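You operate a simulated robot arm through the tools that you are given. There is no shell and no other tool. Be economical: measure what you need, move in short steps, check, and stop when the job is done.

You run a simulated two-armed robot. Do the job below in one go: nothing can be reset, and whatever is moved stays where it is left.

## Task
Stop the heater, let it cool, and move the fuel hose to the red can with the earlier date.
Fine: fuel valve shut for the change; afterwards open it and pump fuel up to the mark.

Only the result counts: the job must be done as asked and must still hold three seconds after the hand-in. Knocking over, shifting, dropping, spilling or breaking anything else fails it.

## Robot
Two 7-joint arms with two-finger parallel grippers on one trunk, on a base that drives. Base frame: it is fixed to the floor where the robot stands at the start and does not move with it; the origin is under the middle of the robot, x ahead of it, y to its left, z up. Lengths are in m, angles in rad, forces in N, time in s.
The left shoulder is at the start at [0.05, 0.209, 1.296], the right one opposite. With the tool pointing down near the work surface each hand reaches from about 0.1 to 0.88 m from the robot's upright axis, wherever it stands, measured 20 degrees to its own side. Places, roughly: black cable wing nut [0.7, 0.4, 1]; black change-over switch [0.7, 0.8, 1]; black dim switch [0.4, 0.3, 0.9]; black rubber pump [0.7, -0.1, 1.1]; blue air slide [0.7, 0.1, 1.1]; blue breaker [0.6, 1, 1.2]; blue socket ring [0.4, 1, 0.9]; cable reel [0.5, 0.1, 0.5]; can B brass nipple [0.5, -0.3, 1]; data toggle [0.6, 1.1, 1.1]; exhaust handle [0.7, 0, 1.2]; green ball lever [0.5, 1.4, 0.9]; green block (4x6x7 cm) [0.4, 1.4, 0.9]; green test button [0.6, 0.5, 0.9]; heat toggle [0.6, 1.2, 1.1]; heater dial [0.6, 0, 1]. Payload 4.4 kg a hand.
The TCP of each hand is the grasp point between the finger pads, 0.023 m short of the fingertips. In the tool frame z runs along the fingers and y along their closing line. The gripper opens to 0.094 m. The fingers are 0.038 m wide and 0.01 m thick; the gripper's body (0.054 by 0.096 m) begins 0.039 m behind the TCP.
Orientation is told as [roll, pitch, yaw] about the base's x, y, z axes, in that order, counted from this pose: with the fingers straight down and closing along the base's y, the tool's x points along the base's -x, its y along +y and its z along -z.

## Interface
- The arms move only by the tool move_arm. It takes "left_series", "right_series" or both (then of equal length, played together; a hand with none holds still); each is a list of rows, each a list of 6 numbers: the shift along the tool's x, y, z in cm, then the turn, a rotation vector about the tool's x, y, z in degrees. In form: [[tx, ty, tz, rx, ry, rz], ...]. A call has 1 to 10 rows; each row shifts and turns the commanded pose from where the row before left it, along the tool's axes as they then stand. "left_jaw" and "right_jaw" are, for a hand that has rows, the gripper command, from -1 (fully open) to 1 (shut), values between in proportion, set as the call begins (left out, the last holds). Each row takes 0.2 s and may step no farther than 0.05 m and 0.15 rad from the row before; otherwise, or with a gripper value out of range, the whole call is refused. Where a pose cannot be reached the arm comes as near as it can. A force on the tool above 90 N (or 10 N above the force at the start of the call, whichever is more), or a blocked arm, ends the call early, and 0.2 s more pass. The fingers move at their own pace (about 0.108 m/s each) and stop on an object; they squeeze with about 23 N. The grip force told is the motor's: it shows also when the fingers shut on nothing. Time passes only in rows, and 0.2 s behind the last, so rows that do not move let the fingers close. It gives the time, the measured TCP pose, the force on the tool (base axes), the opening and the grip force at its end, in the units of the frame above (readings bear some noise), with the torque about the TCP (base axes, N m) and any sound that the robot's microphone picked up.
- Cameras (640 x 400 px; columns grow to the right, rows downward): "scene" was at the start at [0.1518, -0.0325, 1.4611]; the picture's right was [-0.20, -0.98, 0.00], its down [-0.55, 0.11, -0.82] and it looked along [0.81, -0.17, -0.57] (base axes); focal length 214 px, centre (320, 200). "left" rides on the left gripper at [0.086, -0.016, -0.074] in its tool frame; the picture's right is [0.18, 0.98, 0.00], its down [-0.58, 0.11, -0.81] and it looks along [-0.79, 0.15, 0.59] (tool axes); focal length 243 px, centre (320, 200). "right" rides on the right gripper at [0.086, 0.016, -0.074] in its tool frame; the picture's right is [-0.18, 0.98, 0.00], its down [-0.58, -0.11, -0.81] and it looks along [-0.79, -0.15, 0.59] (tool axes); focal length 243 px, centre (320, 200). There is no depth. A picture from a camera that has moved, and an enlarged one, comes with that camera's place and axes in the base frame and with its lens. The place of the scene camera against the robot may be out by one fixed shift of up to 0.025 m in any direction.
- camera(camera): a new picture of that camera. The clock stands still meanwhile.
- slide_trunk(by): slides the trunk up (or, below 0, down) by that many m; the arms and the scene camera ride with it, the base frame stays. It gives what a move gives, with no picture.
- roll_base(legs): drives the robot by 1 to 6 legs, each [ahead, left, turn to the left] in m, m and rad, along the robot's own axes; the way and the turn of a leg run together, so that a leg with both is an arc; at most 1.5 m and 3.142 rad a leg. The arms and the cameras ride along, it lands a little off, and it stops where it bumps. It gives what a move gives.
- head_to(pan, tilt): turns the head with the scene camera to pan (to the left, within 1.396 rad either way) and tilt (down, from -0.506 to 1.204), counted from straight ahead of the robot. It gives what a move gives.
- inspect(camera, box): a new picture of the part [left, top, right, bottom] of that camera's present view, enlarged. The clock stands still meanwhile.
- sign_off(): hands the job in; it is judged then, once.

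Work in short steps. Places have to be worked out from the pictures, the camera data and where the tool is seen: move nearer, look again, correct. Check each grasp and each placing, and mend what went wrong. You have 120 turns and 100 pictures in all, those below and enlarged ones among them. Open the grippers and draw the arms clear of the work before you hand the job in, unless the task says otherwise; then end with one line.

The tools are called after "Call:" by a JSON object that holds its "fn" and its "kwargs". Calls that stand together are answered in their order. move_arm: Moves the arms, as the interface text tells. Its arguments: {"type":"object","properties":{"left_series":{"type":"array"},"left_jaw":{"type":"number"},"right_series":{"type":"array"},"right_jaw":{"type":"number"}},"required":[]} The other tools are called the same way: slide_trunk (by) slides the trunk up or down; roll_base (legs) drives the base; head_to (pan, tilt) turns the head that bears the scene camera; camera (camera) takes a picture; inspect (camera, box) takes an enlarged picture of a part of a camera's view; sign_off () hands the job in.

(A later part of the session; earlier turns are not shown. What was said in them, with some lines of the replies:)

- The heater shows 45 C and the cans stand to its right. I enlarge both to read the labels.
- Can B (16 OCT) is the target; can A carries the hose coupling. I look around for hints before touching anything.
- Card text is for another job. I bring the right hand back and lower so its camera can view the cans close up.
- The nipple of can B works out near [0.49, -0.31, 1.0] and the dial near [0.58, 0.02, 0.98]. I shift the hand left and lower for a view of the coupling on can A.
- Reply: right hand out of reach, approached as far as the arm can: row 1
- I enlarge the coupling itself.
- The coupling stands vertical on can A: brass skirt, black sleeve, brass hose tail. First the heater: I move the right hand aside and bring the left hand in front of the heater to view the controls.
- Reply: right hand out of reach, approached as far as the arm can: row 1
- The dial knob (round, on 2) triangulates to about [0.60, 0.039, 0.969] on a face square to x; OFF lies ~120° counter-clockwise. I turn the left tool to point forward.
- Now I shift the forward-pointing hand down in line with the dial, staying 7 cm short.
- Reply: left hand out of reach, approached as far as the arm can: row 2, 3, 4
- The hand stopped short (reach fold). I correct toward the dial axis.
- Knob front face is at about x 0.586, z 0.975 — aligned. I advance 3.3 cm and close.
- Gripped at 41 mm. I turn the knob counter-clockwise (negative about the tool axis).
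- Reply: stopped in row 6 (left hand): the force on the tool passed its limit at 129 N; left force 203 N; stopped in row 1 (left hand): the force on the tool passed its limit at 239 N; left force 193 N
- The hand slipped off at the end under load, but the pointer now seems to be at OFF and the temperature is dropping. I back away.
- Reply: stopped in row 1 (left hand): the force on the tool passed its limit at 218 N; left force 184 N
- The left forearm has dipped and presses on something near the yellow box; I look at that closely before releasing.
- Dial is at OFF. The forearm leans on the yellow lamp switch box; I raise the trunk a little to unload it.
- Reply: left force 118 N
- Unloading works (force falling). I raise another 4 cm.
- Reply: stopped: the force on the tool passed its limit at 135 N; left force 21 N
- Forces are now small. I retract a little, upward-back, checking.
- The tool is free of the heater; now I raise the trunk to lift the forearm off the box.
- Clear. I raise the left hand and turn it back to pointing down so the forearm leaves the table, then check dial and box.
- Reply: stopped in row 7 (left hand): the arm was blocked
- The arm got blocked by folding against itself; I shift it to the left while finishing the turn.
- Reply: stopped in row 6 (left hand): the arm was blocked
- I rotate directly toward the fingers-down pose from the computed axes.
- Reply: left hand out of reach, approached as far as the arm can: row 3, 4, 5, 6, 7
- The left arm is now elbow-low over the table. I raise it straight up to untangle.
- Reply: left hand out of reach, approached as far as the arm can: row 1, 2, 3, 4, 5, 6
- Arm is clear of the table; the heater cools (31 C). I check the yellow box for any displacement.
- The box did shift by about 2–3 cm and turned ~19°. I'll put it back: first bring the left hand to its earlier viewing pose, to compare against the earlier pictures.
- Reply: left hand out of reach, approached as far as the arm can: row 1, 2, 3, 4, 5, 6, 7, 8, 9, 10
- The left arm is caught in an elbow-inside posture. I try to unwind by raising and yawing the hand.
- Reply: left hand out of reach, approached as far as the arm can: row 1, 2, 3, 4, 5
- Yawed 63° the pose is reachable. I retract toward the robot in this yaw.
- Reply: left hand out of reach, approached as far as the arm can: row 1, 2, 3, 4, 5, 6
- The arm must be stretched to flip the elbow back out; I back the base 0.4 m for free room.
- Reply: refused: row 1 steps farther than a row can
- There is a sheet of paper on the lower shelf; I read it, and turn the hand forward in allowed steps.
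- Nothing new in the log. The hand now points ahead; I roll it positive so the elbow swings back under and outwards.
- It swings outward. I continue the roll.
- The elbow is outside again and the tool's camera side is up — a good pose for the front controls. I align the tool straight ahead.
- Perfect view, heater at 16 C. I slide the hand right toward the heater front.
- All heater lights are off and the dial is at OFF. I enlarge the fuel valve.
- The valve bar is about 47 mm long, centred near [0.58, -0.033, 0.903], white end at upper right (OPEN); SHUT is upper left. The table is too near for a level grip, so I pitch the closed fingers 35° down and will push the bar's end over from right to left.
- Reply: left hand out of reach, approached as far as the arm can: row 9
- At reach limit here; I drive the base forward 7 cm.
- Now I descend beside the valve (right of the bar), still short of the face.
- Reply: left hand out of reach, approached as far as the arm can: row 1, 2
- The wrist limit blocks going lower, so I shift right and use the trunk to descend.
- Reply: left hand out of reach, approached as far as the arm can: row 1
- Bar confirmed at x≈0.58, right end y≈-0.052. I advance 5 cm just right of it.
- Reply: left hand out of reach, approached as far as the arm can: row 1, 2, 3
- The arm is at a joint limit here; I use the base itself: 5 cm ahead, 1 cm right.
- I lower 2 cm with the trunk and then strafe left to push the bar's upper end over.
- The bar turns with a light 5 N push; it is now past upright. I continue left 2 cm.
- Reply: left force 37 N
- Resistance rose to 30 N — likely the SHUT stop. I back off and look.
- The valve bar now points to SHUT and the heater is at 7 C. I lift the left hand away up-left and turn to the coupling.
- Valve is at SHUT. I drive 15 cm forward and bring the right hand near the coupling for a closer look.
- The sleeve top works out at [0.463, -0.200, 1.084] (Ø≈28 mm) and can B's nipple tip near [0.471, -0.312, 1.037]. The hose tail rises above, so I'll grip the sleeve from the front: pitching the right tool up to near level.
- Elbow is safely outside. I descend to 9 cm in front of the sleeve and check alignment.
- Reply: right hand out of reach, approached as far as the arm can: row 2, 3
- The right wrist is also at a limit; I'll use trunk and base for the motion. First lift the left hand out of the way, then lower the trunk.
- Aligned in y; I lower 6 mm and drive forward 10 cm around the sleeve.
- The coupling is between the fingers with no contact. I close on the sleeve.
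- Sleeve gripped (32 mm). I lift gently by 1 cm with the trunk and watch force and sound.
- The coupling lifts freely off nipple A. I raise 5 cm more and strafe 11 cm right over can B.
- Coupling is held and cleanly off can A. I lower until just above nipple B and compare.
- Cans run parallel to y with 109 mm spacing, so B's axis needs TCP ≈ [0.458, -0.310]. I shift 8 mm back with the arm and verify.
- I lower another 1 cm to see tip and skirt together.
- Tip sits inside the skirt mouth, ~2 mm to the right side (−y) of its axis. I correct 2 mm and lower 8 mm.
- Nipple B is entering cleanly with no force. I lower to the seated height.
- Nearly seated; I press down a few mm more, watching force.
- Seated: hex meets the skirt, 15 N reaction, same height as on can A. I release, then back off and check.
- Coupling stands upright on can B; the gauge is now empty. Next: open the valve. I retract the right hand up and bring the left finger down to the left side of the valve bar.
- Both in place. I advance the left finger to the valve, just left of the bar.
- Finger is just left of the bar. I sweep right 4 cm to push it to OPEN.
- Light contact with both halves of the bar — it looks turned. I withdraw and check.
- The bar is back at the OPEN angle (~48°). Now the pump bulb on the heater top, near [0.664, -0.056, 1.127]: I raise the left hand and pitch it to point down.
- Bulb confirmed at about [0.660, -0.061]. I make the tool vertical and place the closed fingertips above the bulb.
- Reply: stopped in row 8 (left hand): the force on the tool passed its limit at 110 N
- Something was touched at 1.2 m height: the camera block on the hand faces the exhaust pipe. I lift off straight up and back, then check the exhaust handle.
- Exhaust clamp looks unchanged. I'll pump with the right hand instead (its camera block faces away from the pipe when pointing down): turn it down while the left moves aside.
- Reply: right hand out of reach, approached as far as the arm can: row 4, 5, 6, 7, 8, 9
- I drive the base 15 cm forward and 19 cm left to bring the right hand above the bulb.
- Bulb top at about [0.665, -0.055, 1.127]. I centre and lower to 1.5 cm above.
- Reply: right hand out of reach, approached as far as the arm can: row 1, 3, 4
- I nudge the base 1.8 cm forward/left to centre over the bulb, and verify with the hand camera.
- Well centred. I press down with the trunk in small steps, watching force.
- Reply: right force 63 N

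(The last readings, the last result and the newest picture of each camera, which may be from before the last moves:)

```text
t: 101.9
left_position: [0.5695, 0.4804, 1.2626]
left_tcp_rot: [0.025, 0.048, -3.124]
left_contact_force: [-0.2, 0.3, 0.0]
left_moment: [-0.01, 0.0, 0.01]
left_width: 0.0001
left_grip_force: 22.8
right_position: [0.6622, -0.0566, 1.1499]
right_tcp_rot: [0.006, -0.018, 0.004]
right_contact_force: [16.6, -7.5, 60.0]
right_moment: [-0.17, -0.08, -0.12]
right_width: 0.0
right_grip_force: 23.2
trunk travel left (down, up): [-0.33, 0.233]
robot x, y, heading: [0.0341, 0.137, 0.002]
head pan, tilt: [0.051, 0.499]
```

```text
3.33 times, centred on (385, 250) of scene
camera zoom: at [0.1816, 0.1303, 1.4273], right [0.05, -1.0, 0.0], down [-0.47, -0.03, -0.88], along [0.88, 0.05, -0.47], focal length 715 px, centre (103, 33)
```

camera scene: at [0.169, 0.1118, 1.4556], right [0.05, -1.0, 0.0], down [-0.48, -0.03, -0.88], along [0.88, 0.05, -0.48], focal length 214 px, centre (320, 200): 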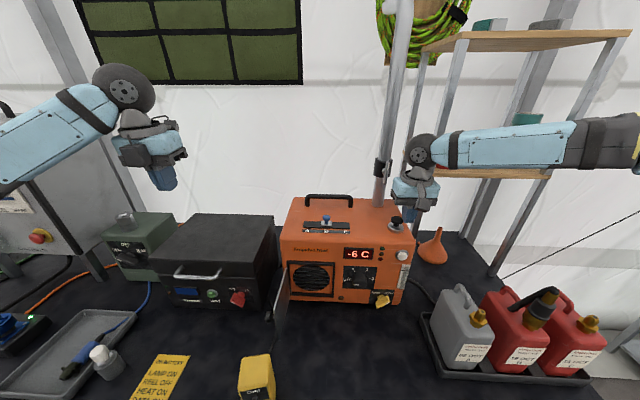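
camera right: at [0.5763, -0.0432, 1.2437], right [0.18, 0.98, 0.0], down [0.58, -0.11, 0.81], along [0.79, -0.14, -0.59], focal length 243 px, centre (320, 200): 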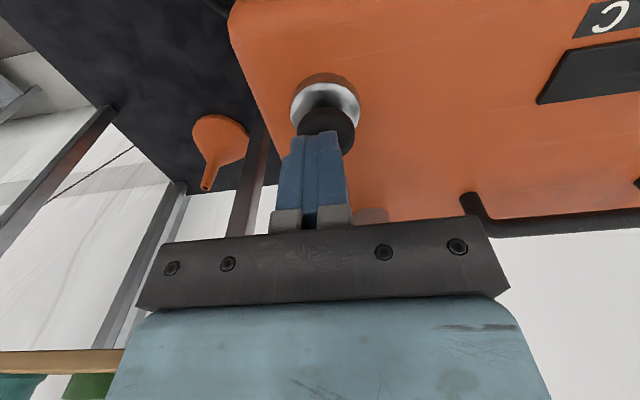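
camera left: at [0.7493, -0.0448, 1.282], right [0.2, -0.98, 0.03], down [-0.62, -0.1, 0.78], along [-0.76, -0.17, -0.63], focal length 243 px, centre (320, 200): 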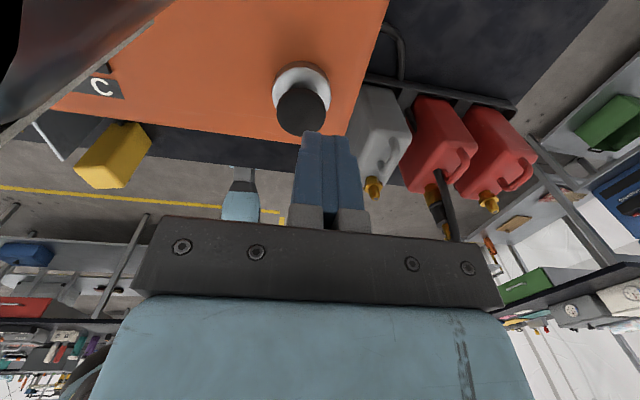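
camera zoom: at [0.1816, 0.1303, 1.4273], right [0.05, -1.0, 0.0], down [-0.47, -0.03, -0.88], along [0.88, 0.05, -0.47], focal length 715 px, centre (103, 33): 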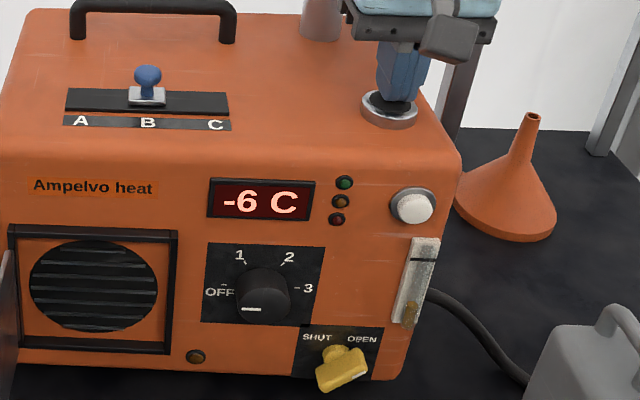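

One stroke put fuel into the gauge's bottom. I release and press again.

Call:
{"fn": "slide_trunk", "kwargs": {"by": 0.03}}

Call:
{"fn": "slide_trunk", "kwargs": {"by": -0.03}}

Call:
{"fn": "slide_trunk", "kwargs": {"by": 0.03}}

Call:
{"fn": "inspect", "kwargs": {"camera": "scene", "box": [370, 240, 420, 300]}}

```text
t: 102.7
left_position: [0.5746, 0.4802, 1.2912]
left_tcp_rot: [0.022, 0.046, -3.125]
left_contact_force: [-0.2, 0.4, 0.0]
left_moment: [0.01, 0.0, 0.02]
left_width: 0.0002
left_grip_force: 23.1
right_position: [0.6627, -0.0562, 1.168]
right_tcp_rot: [0.0, 0.002, 0.007]
right_contact_force: [-1.6, 0.0, 0.7]
right_moment: [0.02, 0.03, -0.03]
right_width: 0.0
right_grip_force: 23.1
trunk travel left (down, up): [-0.36, 0.203]
robot x, y, heading: [0.0281, 0.1405, 0.001]
head pan, tilt: [0.051, 0.499]
```

```text
t: 103.4
left_position: [0.5708, 0.481, 1.263]
left_tcp_rot: [0.022, 0.051, -3.125]
left_contact_force: [-0.2, -0.1, -0.4]
left_moment: [0.03, -0.03, 0.0]
left_width: 0.0
left_grip_force: 22.9
right_position: [0.6624, -0.0579, 1.1498]
right_tcp_rot: [0.004, -0.02, 0.003]
right_contact_force: [15.9, -10.0, 61.0]
right_moment: [-0.22, -0.19, -0.29]
right_width: 0.0001
right_grip_force: 22.5
trunk travel left (down, up): [-0.33, 0.233]
robot x, y, heading: [0.0293, 0.1381, 0.003]
head pan, tilt: [0.051, 0.499]
```

```text
t: 104.2
left_position: [0.5745, 0.4807, 1.2897]
left_tcp_rot: [0.021, 0.044, -3.122]
left_contact_force: [-0.4, -0.6, -0.4]
left_moment: [-0.04, -0.02, 0.02]
left_width: 0.0
left_grip_force: 22.6
right_position: [0.6618, -0.0566, 1.166]
right_tcp_rot: [0.001, 0.002, 0.007]
right_contact_force: [-0.8, -0.4, 2.5]
right_moment: [0.01, -0.03, -0.03]
right_width: 0.0001
right_grip_force: 23.3
trunk travel left (down, up): [-0.36, 0.203]
robot x, y, heading: [0.033, 0.1415, 0.002]
head pan, tilt: [0.051, 0.499]
```

```text
6.67 times, centred on (395, 270) of scene
camera zoom: at [0.1858, 0.1298, 1.4553], right [0.05, -1.0, 0.0], down [-0.48, -0.03, -0.88], along [0.88, 0.05, -0.48], focal length 1430 px, centre (-180, -267)
```

zoom: 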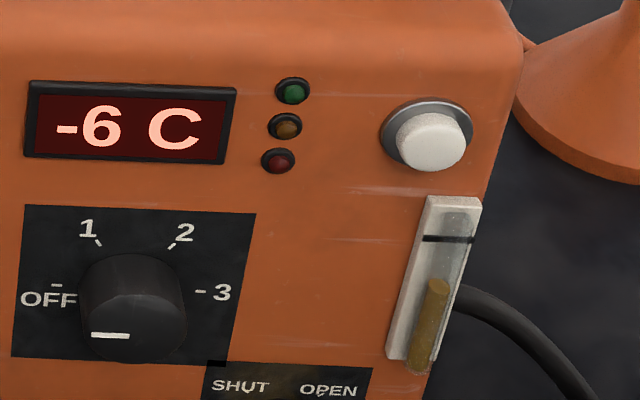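

Two strokes gave ~64% of the way to the mark; a third should reach it.

Call:
{"fn": "slide_trunk", "kwargs": {"by": -0.03}}

Call:
{"fn": "slide_trunk", "kwargs": {"by": 0.03}}

Call:
{"fn": "inspect", "kwargs": {"camera": "scene", "box": [370, 240, 420, 300]}}

```text
t: 104.8
left_position: [0.5715, 0.4811, 1.2674]
left_tcp_rot: [0.023, 0.046, -3.129]
left_contact_force: [-0.1, 0.1, -1.0]
left_moment: [0.03, 0.02, -0.01]
left_width: 0.0002
left_grip_force: 22.7
right_position: [0.6643, -0.0571, 1.1567]
right_tcp_rot: [0.011, -0.021, 0.004]
right_contact_force: [-10.0, 0.2, 22.5]
right_moment: [0.0, 0.45, 0.0]
right_width: 0.0001
right_grip_force: 22.8
trunk travel left (down, up): [-0.336, 0.228]
robot x, y, heading: [0.0273, 0.1362, -0.002]
head pan, tilt: [0.051, 0.499]
stopped: the force on the tool passed its limit at 154 N (the readings are from after the stop); the commanded pose is now the measured one
```

```text
t: 105.5
left_position: [0.5746, 0.4803, 1.2959]
left_tcp_rot: [0.022, 0.048, -3.124]
left_contact_force: [-0.7, 0.6, -0.6]
left_moment: [-0.02, -0.02, 0.0]
left_width: 0.0002
left_grip_force: 23.6
right_position: [0.6669, -0.0564, 1.1818]
right_tcp_rot: [0.007, -0.016, 0.004]
right_contact_force: [-0.1, -0.3, 0.0]
right_moment: [0.0, 0.0, -0.02]
right_width: 0.0
right_grip_force: 22.6
trunk travel left (down, up): [-0.366, 0.198]
robot x, y, heading: [0.0285, 0.1409, 0.004]
head pan, tilt: [0.051, 0.499]
```

```text
6.67 times, centred on (395, 270) of scene
camera zoom: at [0.1868, 0.1296, 1.4608], right [0.05, -1.0, 0.0], down [-0.48, -0.03, -0.88], along [0.88, 0.05, -0.48], focal length 1430 px, centre (-180, -267)
```

zoom: 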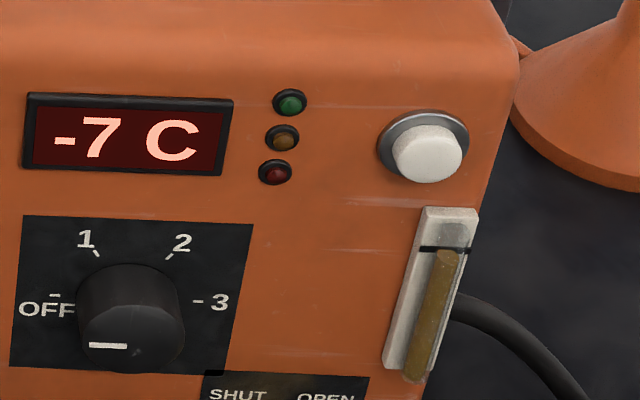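

The fuel now stands right at the mark, as it did at the start. I lift the right hand away and look at the yellow box that was nudged earlier.

Call:
{"fn": "move_arm", "kwargs": {"right_series": [[0, 0, -4, 0, 0, 0], [0, 0, -4, 0, 0, 0], [4, -1, 0, 0, 0, 0], [4, -2, 0, 0, 0, 0], [4, -2, 0, 0, 0, 0], [4, -2, 0, 0, 0, 0], [4, -2, 0, 0, 0, 0]]}}

Call:
{"fn": "head_to", "kwargs": {"pan": 0.3, "tilt": 1.0}}

Call:
{"fn": "inspect", "kwargs": {"camera": "scene", "box": [220, 100, 460, 260]}}

```text
t: 107.1
left_position: [0.5728, 0.4789, 1.2971]
left_tcp_rot: [0.021, 0.048, -3.125]
left_contact_force: [-1.2, -0.8, 0.9]
left_moment: [0.04, -0.01, 0.0]
left_width: 0.0
left_grip_force: 23.3
right_position: [0.4623, -0.1487, 1.2576]
right_tcp_rot: [0.009, -0.018, 0.003]
right_contact_force: [-0.8, -1.3, -1.2]
right_moment: [0.01, -0.02, 0.01]
right_width: 0.0001
right_grip_force: 22.8
trunk travel left (down, up): [-0.366, 0.198]
robot x, y, heading: [0.0289, 0.1407, 0.003]
head pan, tilt: [0.051, 0.499]
```

```text
t: 108.1
left_position: [0.5752, 0.4806, 1.2962]
left_tcp_rot: [0.023, 0.046, -3.124]
left_contact_force: [0.2, -0.5, 0.6]
left_moment: [-0.01, -0.02, -0.03]
left_width: 0.0
left_grip_force: 22.8
right_position: [0.4658, -0.1472, 1.2579]
right_tcp_rot: [0.007, -0.017, 0.004]
right_contact_force: [-0.5, 0.9, -0.1]
right_moment: [-0.01, 0.0, -0.01]
right_width: 0.0001
right_grip_force: 23.4
trunk travel left (down, up): [-0.366, 0.198]
robot x, y, heading: [0.0305, 0.1402, 0.006]
head pan, tilt: [0.3, 1.0]
```

```text
2.50 times, centred on (340, 180) of scene
camera zoom: at [0.1623, 0.1452, 1.4199], right [0.3, -0.95, 0.0], down [-0.8, -0.25, -0.54], along [0.52, 0.16, -0.84], focal length 536 px, centre (270, 250)
```

zoom: 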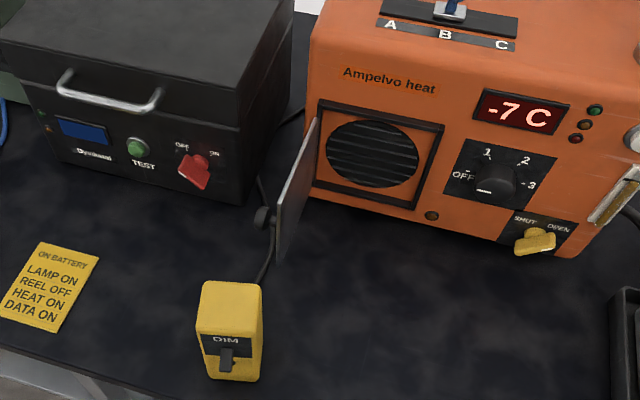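

The box stands upright but is off by about (−19, −16) mm and +15° from its start pose. I drive so the left hand is above it, to put it back.

Call:
{"fn": "roll_base", "kwargs": {"legs": [[-0.205, 0, 0], [0, -0.205, 0]]}}

Call:
{"fn": "move_arm", "kwargs": {"left_series": [[0, 0, 3, 0, 0, -7.2], [0, 0, 3, 0, 0, -7.2], [0, 0, 3, 0, 0, 0], [0, 0, 3, 0, 0, 0], [0, 0, 3, 0, 0, 0]], "left_jaw": -1}}

Call:
{"fn": "camera", "kwargs": {"camera": "left"}}

```text
t: 111.7
left_position: [0.3729, 0.2731, 1.2943]
left_tcp_rot: [0.022, 0.045, -3.124]
left_contact_force: [0.3, -0.2, 0.4]
left_moment: [0.01, -0.04, -0.01]
left_width: 0.0
left_grip_force: 23.4
right_position: [0.264, -0.3567, 1.2568]
right_tcp_rot: [0.008, -0.014, 0.004]
right_contact_force: [0.1, 0.5, 0.5]
right_moment: [0.0, 0.03, 0.03]
right_width: 0.0
right_grip_force: 23.0
trunk travel left (down, up): [-0.366, 0.198]
robot x, y, heading: [-0.1661, -0.0715, 0.001]
head pan, tilt: [0.3, 1.0]
```

```text
t: 112.9
left_position: [0.379, 0.2704, 1.1463]
left_tcp_rot: [0.033, 0.035, -2.873]
left_contact_force: [0.0, -0.9, -1.5]
left_moment: [0.04, 0.01, -0.01]
left_width: 0.094
left_grip_force: 0.1
right_position: [0.2647, -0.3553, 1.2572]
right_tcp_rot: [0.007, -0.015, 0.004]
right_contact_force: [-0.4, 0.2, -0.2]
right_moment: [-0.06, 0.0, -0.01]
right_width: 0.0
right_grip_force: 22.9
trunk travel left (down, up): [-0.366, 0.198]
robot x, y, heading: [-0.1676, -0.0685, 0.005]
head pan, tilt: [0.3, 1.0]
```

```text
8 pictures are left
camera left: at [0.4552, 0.3102, 1.2234], right [0.44, -0.9, 0.04], down [-0.57, -0.24, 0.79], along [-0.7, -0.37, -0.62], focal length 243 px, centre (320, 200)
```

left: 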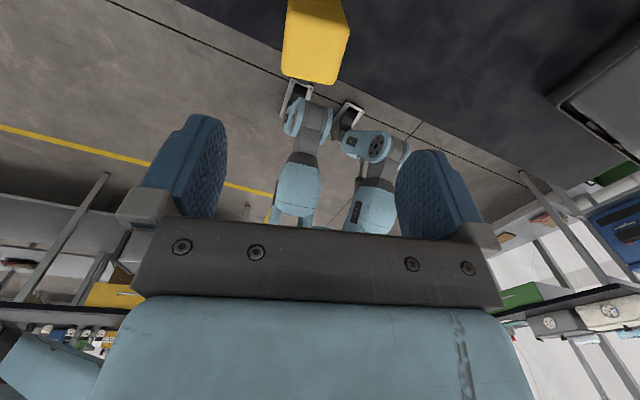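

Box centre by the hand camera: [0.372, 0.2655], yaw ≈13.5°, top z≈0.975. I straighten the tool and descend around it.

Call:
{"fn": "move_arm", "kwargs": {"left_series": [[-0.8, 0.3, 0, 1.9, -2, 0.5], [0, 0, 4, 0, 0, 0], [0, 0, 4, 0, 0, 0], [0, 0, 4, 0, 0, 0], [0, 0, 3.5, 0, 0, 0], [0, 0, 3.5, 0, 0, 0], [0, 0, 0, 0, 0, 0]]}}

Call:
{"fn": "camera", "kwargs": {"camera": "left"}}

```text
t: 114.5
left_position: [0.3747, 0.2648, 0.955]
left_tcp_rot: [0.0, 0.004, -2.882]
left_contact_force: [-0.4, 0.3, -0.4]
left_moment: [0.0, -0.01, -0.02]
left_width: 0.0941
left_grip_force: 0.0
right_position: [0.264, -0.3565, 1.2575]
right_tcp_rot: [0.006, -0.017, 0.003]
right_contact_force: [0.0, -0.2, 0.7]
right_moment: [-0.01, -0.01, 0.01]
right_width: 0.0
right_grip_force: 22.7
trunk travel left (down, up): [-0.366, 0.198]
robot x, y, heading: [-0.1712, -0.0693, 0.002]
head pan, tilt: [0.3, 1.0]
```

```text
7 pictures are left
camera left: at [0.4534, 0.3017, 1.0305], right [0.43, -0.9, 0.0], down [-0.54, -0.26, 0.8], along [-0.73, -0.35, -0.59], focal length 243 px, centre (320, 200)
```

left: 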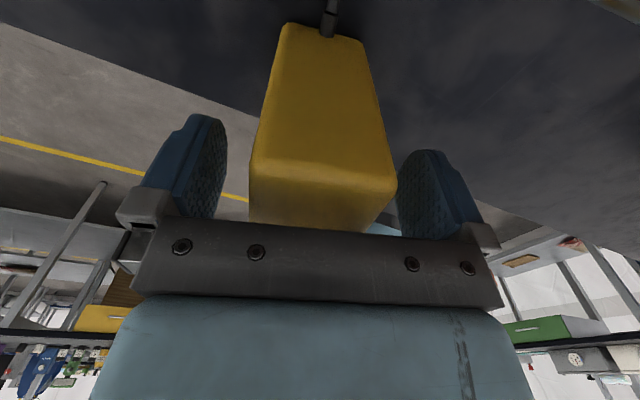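

The box is centred between the fingers. I close, lift 3 mm, shift and turn it back, then set down.

Call:
{"fn": "move_arm", "kwargs": {"left_series": [[0, 0, 0, 0, 0, 0], [0, 0, 0, 0, 0, 0], [0, 0, 0, 0, 0, 0], [0, 0, 0, 0, 0, 0]], "left_jaw": 1}}

Call:
{"fn": "move_arm", "kwargs": {"left_series": [[0, 0, -0.4, 0, 0, 0], [0.75, -0.35, 0, 0, 0, 4.8], [0.75, -0.4, 0, 0, 0, 4.8], [0.75, -0.5, 0, 0, 0, 4.8], [0, 0, 0, 0, 0, 0]]}}

Call:
{"fn": "inspect", "kwargs": {"camera": "scene", "box": [220, 140, 460, 300]}}

```text
t: 115.5
left_position: [0.3743, 0.2637, 0.9562]
left_tcp_rot: [-0.001, 0.001, -2.881]
left_contact_force: [0.9, 0.9, 1.3]
left_moment: [0.08, -0.08, 0.01]
left_width: 0.0575
left_grip_force: 22.9
right_position: [0.2645, -0.3558, 1.2562]
right_tcp_rot: [0.005, -0.015, 0.003]
right_contact_force: [-0.5, 0.5, -0.2]
right_moment: [0.01, -0.03, -0.01]
right_width: 0.0002
right_grip_force: 23.0
trunk travel left (down, up): [-0.366, 0.198]
robot x, y, heading: [-0.1675, -0.0689, 0.002]
head pan, tilt: [0.3, 1.0]
```

```text
t: 116.7
left_position: [0.3917, 0.2819, 0.9596]
left_tcp_rot: [-0.001, 0.003, -3.135]
left_contact_force: [-0.4, 0.3, -1.8]
left_moment: [0.0, -0.02, -0.04]
left_width: 0.0582
left_grip_force: 24.1
right_position: [0.2654, -0.3563, 1.2565]
right_tcp_rot: [0.007, -0.016, 0.003]
right_contact_force: [-0.5, 0.1, 0.2]
right_moment: [-0.03, 0.03, 0.04]
right_width: 0.0
right_grip_force: 23.2
trunk travel left (down, up): [-0.366, 0.198]
robot x, y, heading: [-0.1744, -0.0703, 0.003]
head pan, tilt: [0.3, 1.0]
```

```text
2.50 times, centred on (340, 220) of scene
camera zoom: at [-0.0392, -0.063, 1.4198], right [0.3, -0.95, 0.0], down [-0.8, -0.25, -0.54], along [0.52, 0.16, -0.84], focal length 536 px, centre (270, 150)
```

zoom: 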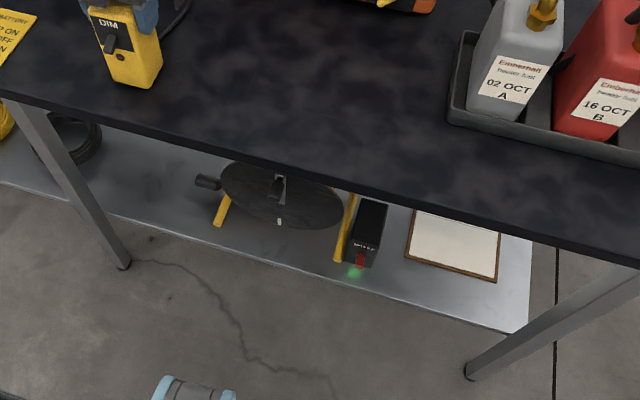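

Box is back at about its starting place and heading. I set it down, open and rise straight up.

Call:
{"fn": "move_arm", "kwargs": {"left_series": [[0.1, 0, 0.4, 0, 0, 0], [0, 0, 0, 0, 0, 0]]}}

Call:
{"fn": "move_arm", "kwargs": {"left_series": [[0, 0, 0, 0, 0, 0], [0, 0, 0, 0, 0, 0], [0, 0, 0, 0, 0, 0], [0, 0, -3, 0, 0, 0], [0, 0, -4, 0, 0, 0], [0, 0, -4, 0, 0, 0], [0, 0, -4, 0, 0, 0], [0, 0, -4, 0, 0, 0], [0, 0, -4, 0, 0, 0], [0, 0, -4, 0, 0, 0]], "left_jaw": -1}}

Call:
{"fn": "move_arm", "kwargs": {"right_series": [[0, 0, 0, 0, 0, 0], [0, 0, 0, 0, 0, 0], [0, 0, 0, 0, 0, 0]], "right_jaw": -1}}

Call:
{"fn": "roll_base", "kwargs": {"legs": [[-0.2, 0, 0]]}}

Call:
{"fn": "head_to", "kwargs": {"pan": -0.05, "tilt": 0.65}}

Call:
{"fn": "camera", "kwargs": {"camera": "scene"}}

```text
t: 117.3
left_position: [0.3951, 0.2794, 0.9544]
left_tcp_rot: [-0.003, 0.003, -3.134]
left_contact_force: [0.6, 0.4, -1.4]
left_moment: [0.03, -0.08, -0.07]
left_width: 0.058
left_grip_force: 23.0
right_position: [0.2645, -0.3555, 1.2566]
right_tcp_rot: [0.006, -0.018, 0.003]
right_contact_force: [0.5, 0.1, -0.3]
right_moment: [0.0, -0.02, 0.02]
right_width: 0.0003
right_grip_force: 22.2
trunk travel left (down, up): [-0.366, 0.198]
robot x, y, heading: [-0.1696, -0.0693, 0.005]
head pan, tilt: [0.3, 1.0]
```

```text
t: 119.5
left_position: [0.3898, 0.2796, 1.2272]
left_tcp_rot: [-0.002, 0.003, -3.133]
left_contact_force: [-0.5, -0.8, 0.5]
left_moment: [0.01, -0.01, -0.01]
left_width: 0.0939
left_grip_force: 0.0
right_position: [0.2621, -0.3567, 1.2575]
right_tcp_rot: [0.008, -0.017, 0.005]
right_contact_force: [0.3, -0.1, 0.1]
right_moment: [0.04, -0.07, 0.01]
right_width: 0.0
right_grip_force: 22.8
trunk travel left (down, up): [-0.366, 0.198]
robot x, y, heading: [-0.1728, -0.0716, 0.005]
head pan, tilt: [0.3, 1.0]
```

```text
t: 120.3
left_position: [0.3914, 0.2801, 1.2253]
left_tcp_rot: [0.0, 0.001, -3.134]
left_contact_force: [0.0, 0.0, -0.3]
left_moment: [0.01, 0.04, 0.01]
left_width: 0.0942
left_grip_force: 0.0
right_position: [0.2639, -0.3554, 1.2565]
right_tcp_rot: [0.006, -0.015, 0.003]
right_contact_force: [-0.7, 0.8, -0.9]
right_moment: [0.05, 0.02, 0.02]
right_width: 0.0942
right_grip_force: 0.0
trunk travel left (down, up): [-0.366, 0.198]
robot x, y, heading: [-0.1687, -0.0735, 0.003]
head pan, tilt: [0.3, 1.0]
```

```text
t: 121.9
left_position: [0.1937, 0.2783, 1.2264]
left_tcp_rot: [-0.003, 0.002, -3.135]
left_contact_force: [0.1, 0.4, -0.1]
left_moment: [-0.01, 0.0, 0.06]
left_width: 0.0942
left_grip_force: 0.0
right_position: [0.0661, -0.3577, 1.2574]
right_tcp_rot: [0.007, -0.016, 0.0]
right_contact_force: [-0.9, -0.5, 0.3]
right_moment: [0.0, -0.03, -0.04]
right_width: 0.0939
right_grip_force: 0.0
trunk travel left (down, up): [-0.366, 0.198]
robot x, y, heading: [-0.3672, -0.0708, 0.003]
head pan, tilt: [0.3, 1.0]
```

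```text
t: 122.8
left_position: [0.1939, 0.2783, 1.2257]
left_tcp_rot: [-0.003, 0.002, -3.134]
left_contact_force: [-0.7, -0.2, -0.3]
left_moment: [0.01, 0.0, 0.03]
left_width: 0.0939
left_grip_force: 0.0
right_position: [0.0662, -0.3569, 1.257]
right_tcp_rot: [0.008, -0.016, 0.0]
right_contact_force: [0.9, 0.0, 0.4]
right_moment: [0.0, 0.02, 0.06]
right_width: 0.0939
right_grip_force: 0.0
trunk travel left (down, up): [-0.366, 0.198]
robot x, y, heading: [-0.3684, -0.0685, 0.003]
head pan, tilt: [-0.051, 0.649]
```

```text
5 pictures are left
camera scene: at [-0.2164, -0.0887, 1.4474], right [-0.05, -1.0, 0.0], down [-0.6, 0.03, -0.8], along [0.8, -0.04, -0.61], focal length 214 px, centre (320, 200)
```

scene: 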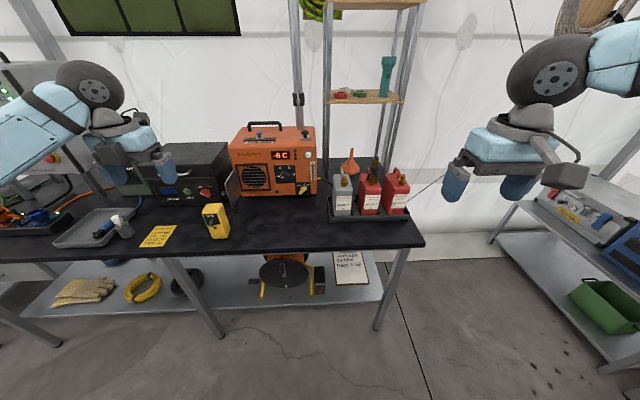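

Both arms are clear. A last enlarged check of heater, gauge and coupling.

Call:
{"fn": "inspect", "kwargs": {"camera": "scene", "box": [190, 110, 420, 250]}}

Call:
{"fn": "inspect", "kwargs": {"camera": "scene", "box": [285, 140, 335, 200]}}

```text
2.78 times, centred on (305, 180) of scene
camera zoom: at [-0.2164, -0.0887, 1.4474], right [-0.05, -1.0, 0.0], down [-0.6, 0.03, -0.8], along [0.8, -0.04, -0.61], focal length 597 px, centre (362, 256)
```

zoom: 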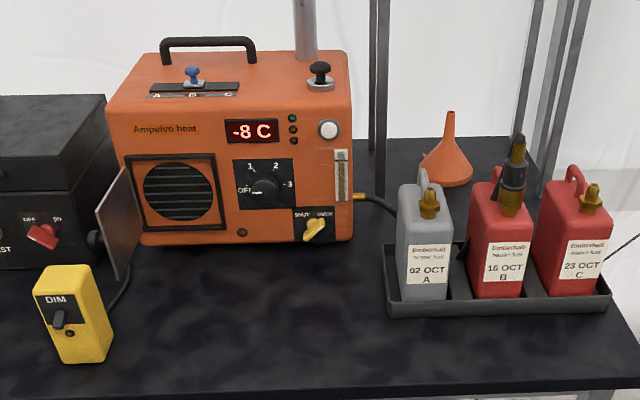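

```text
6.67 times, centred on (310, 170) of scene
camera zoom: at [-0.2164, -0.0887, 1.4474], right [-0.05, -1.0, 0.0], down [-0.6, 0.03, -0.8], along [0.8, -0.04, -0.61], focal length 1430 px, centre (387, 400)
```

zoom: 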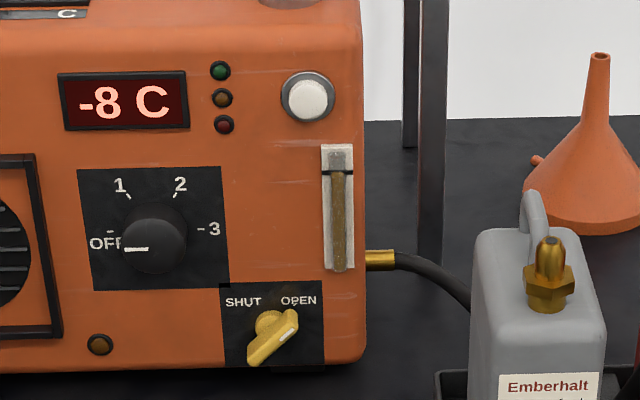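

Dial at OFF, valve at OPEN, fuel at the mark, coupling on can B (16 OCT), and both arms clear with grippers open. I hand in.

Call:
{"fn": "sign_off", "kwargs": {}}

```text
The job is handed in.
```

The heater is off and cooled. The fuel hose is on red can B (16 OCT), moved with the valve shut; the valve is open again and fuel is pumped up to the mark. My arm knocked the yellow dim-switch box about 2.5 cm and turned it about 15°. I put it back to within roughly 1 cm by camera estimate. A hand also bumped the exhaust pipe clamp, which looks unchanged.
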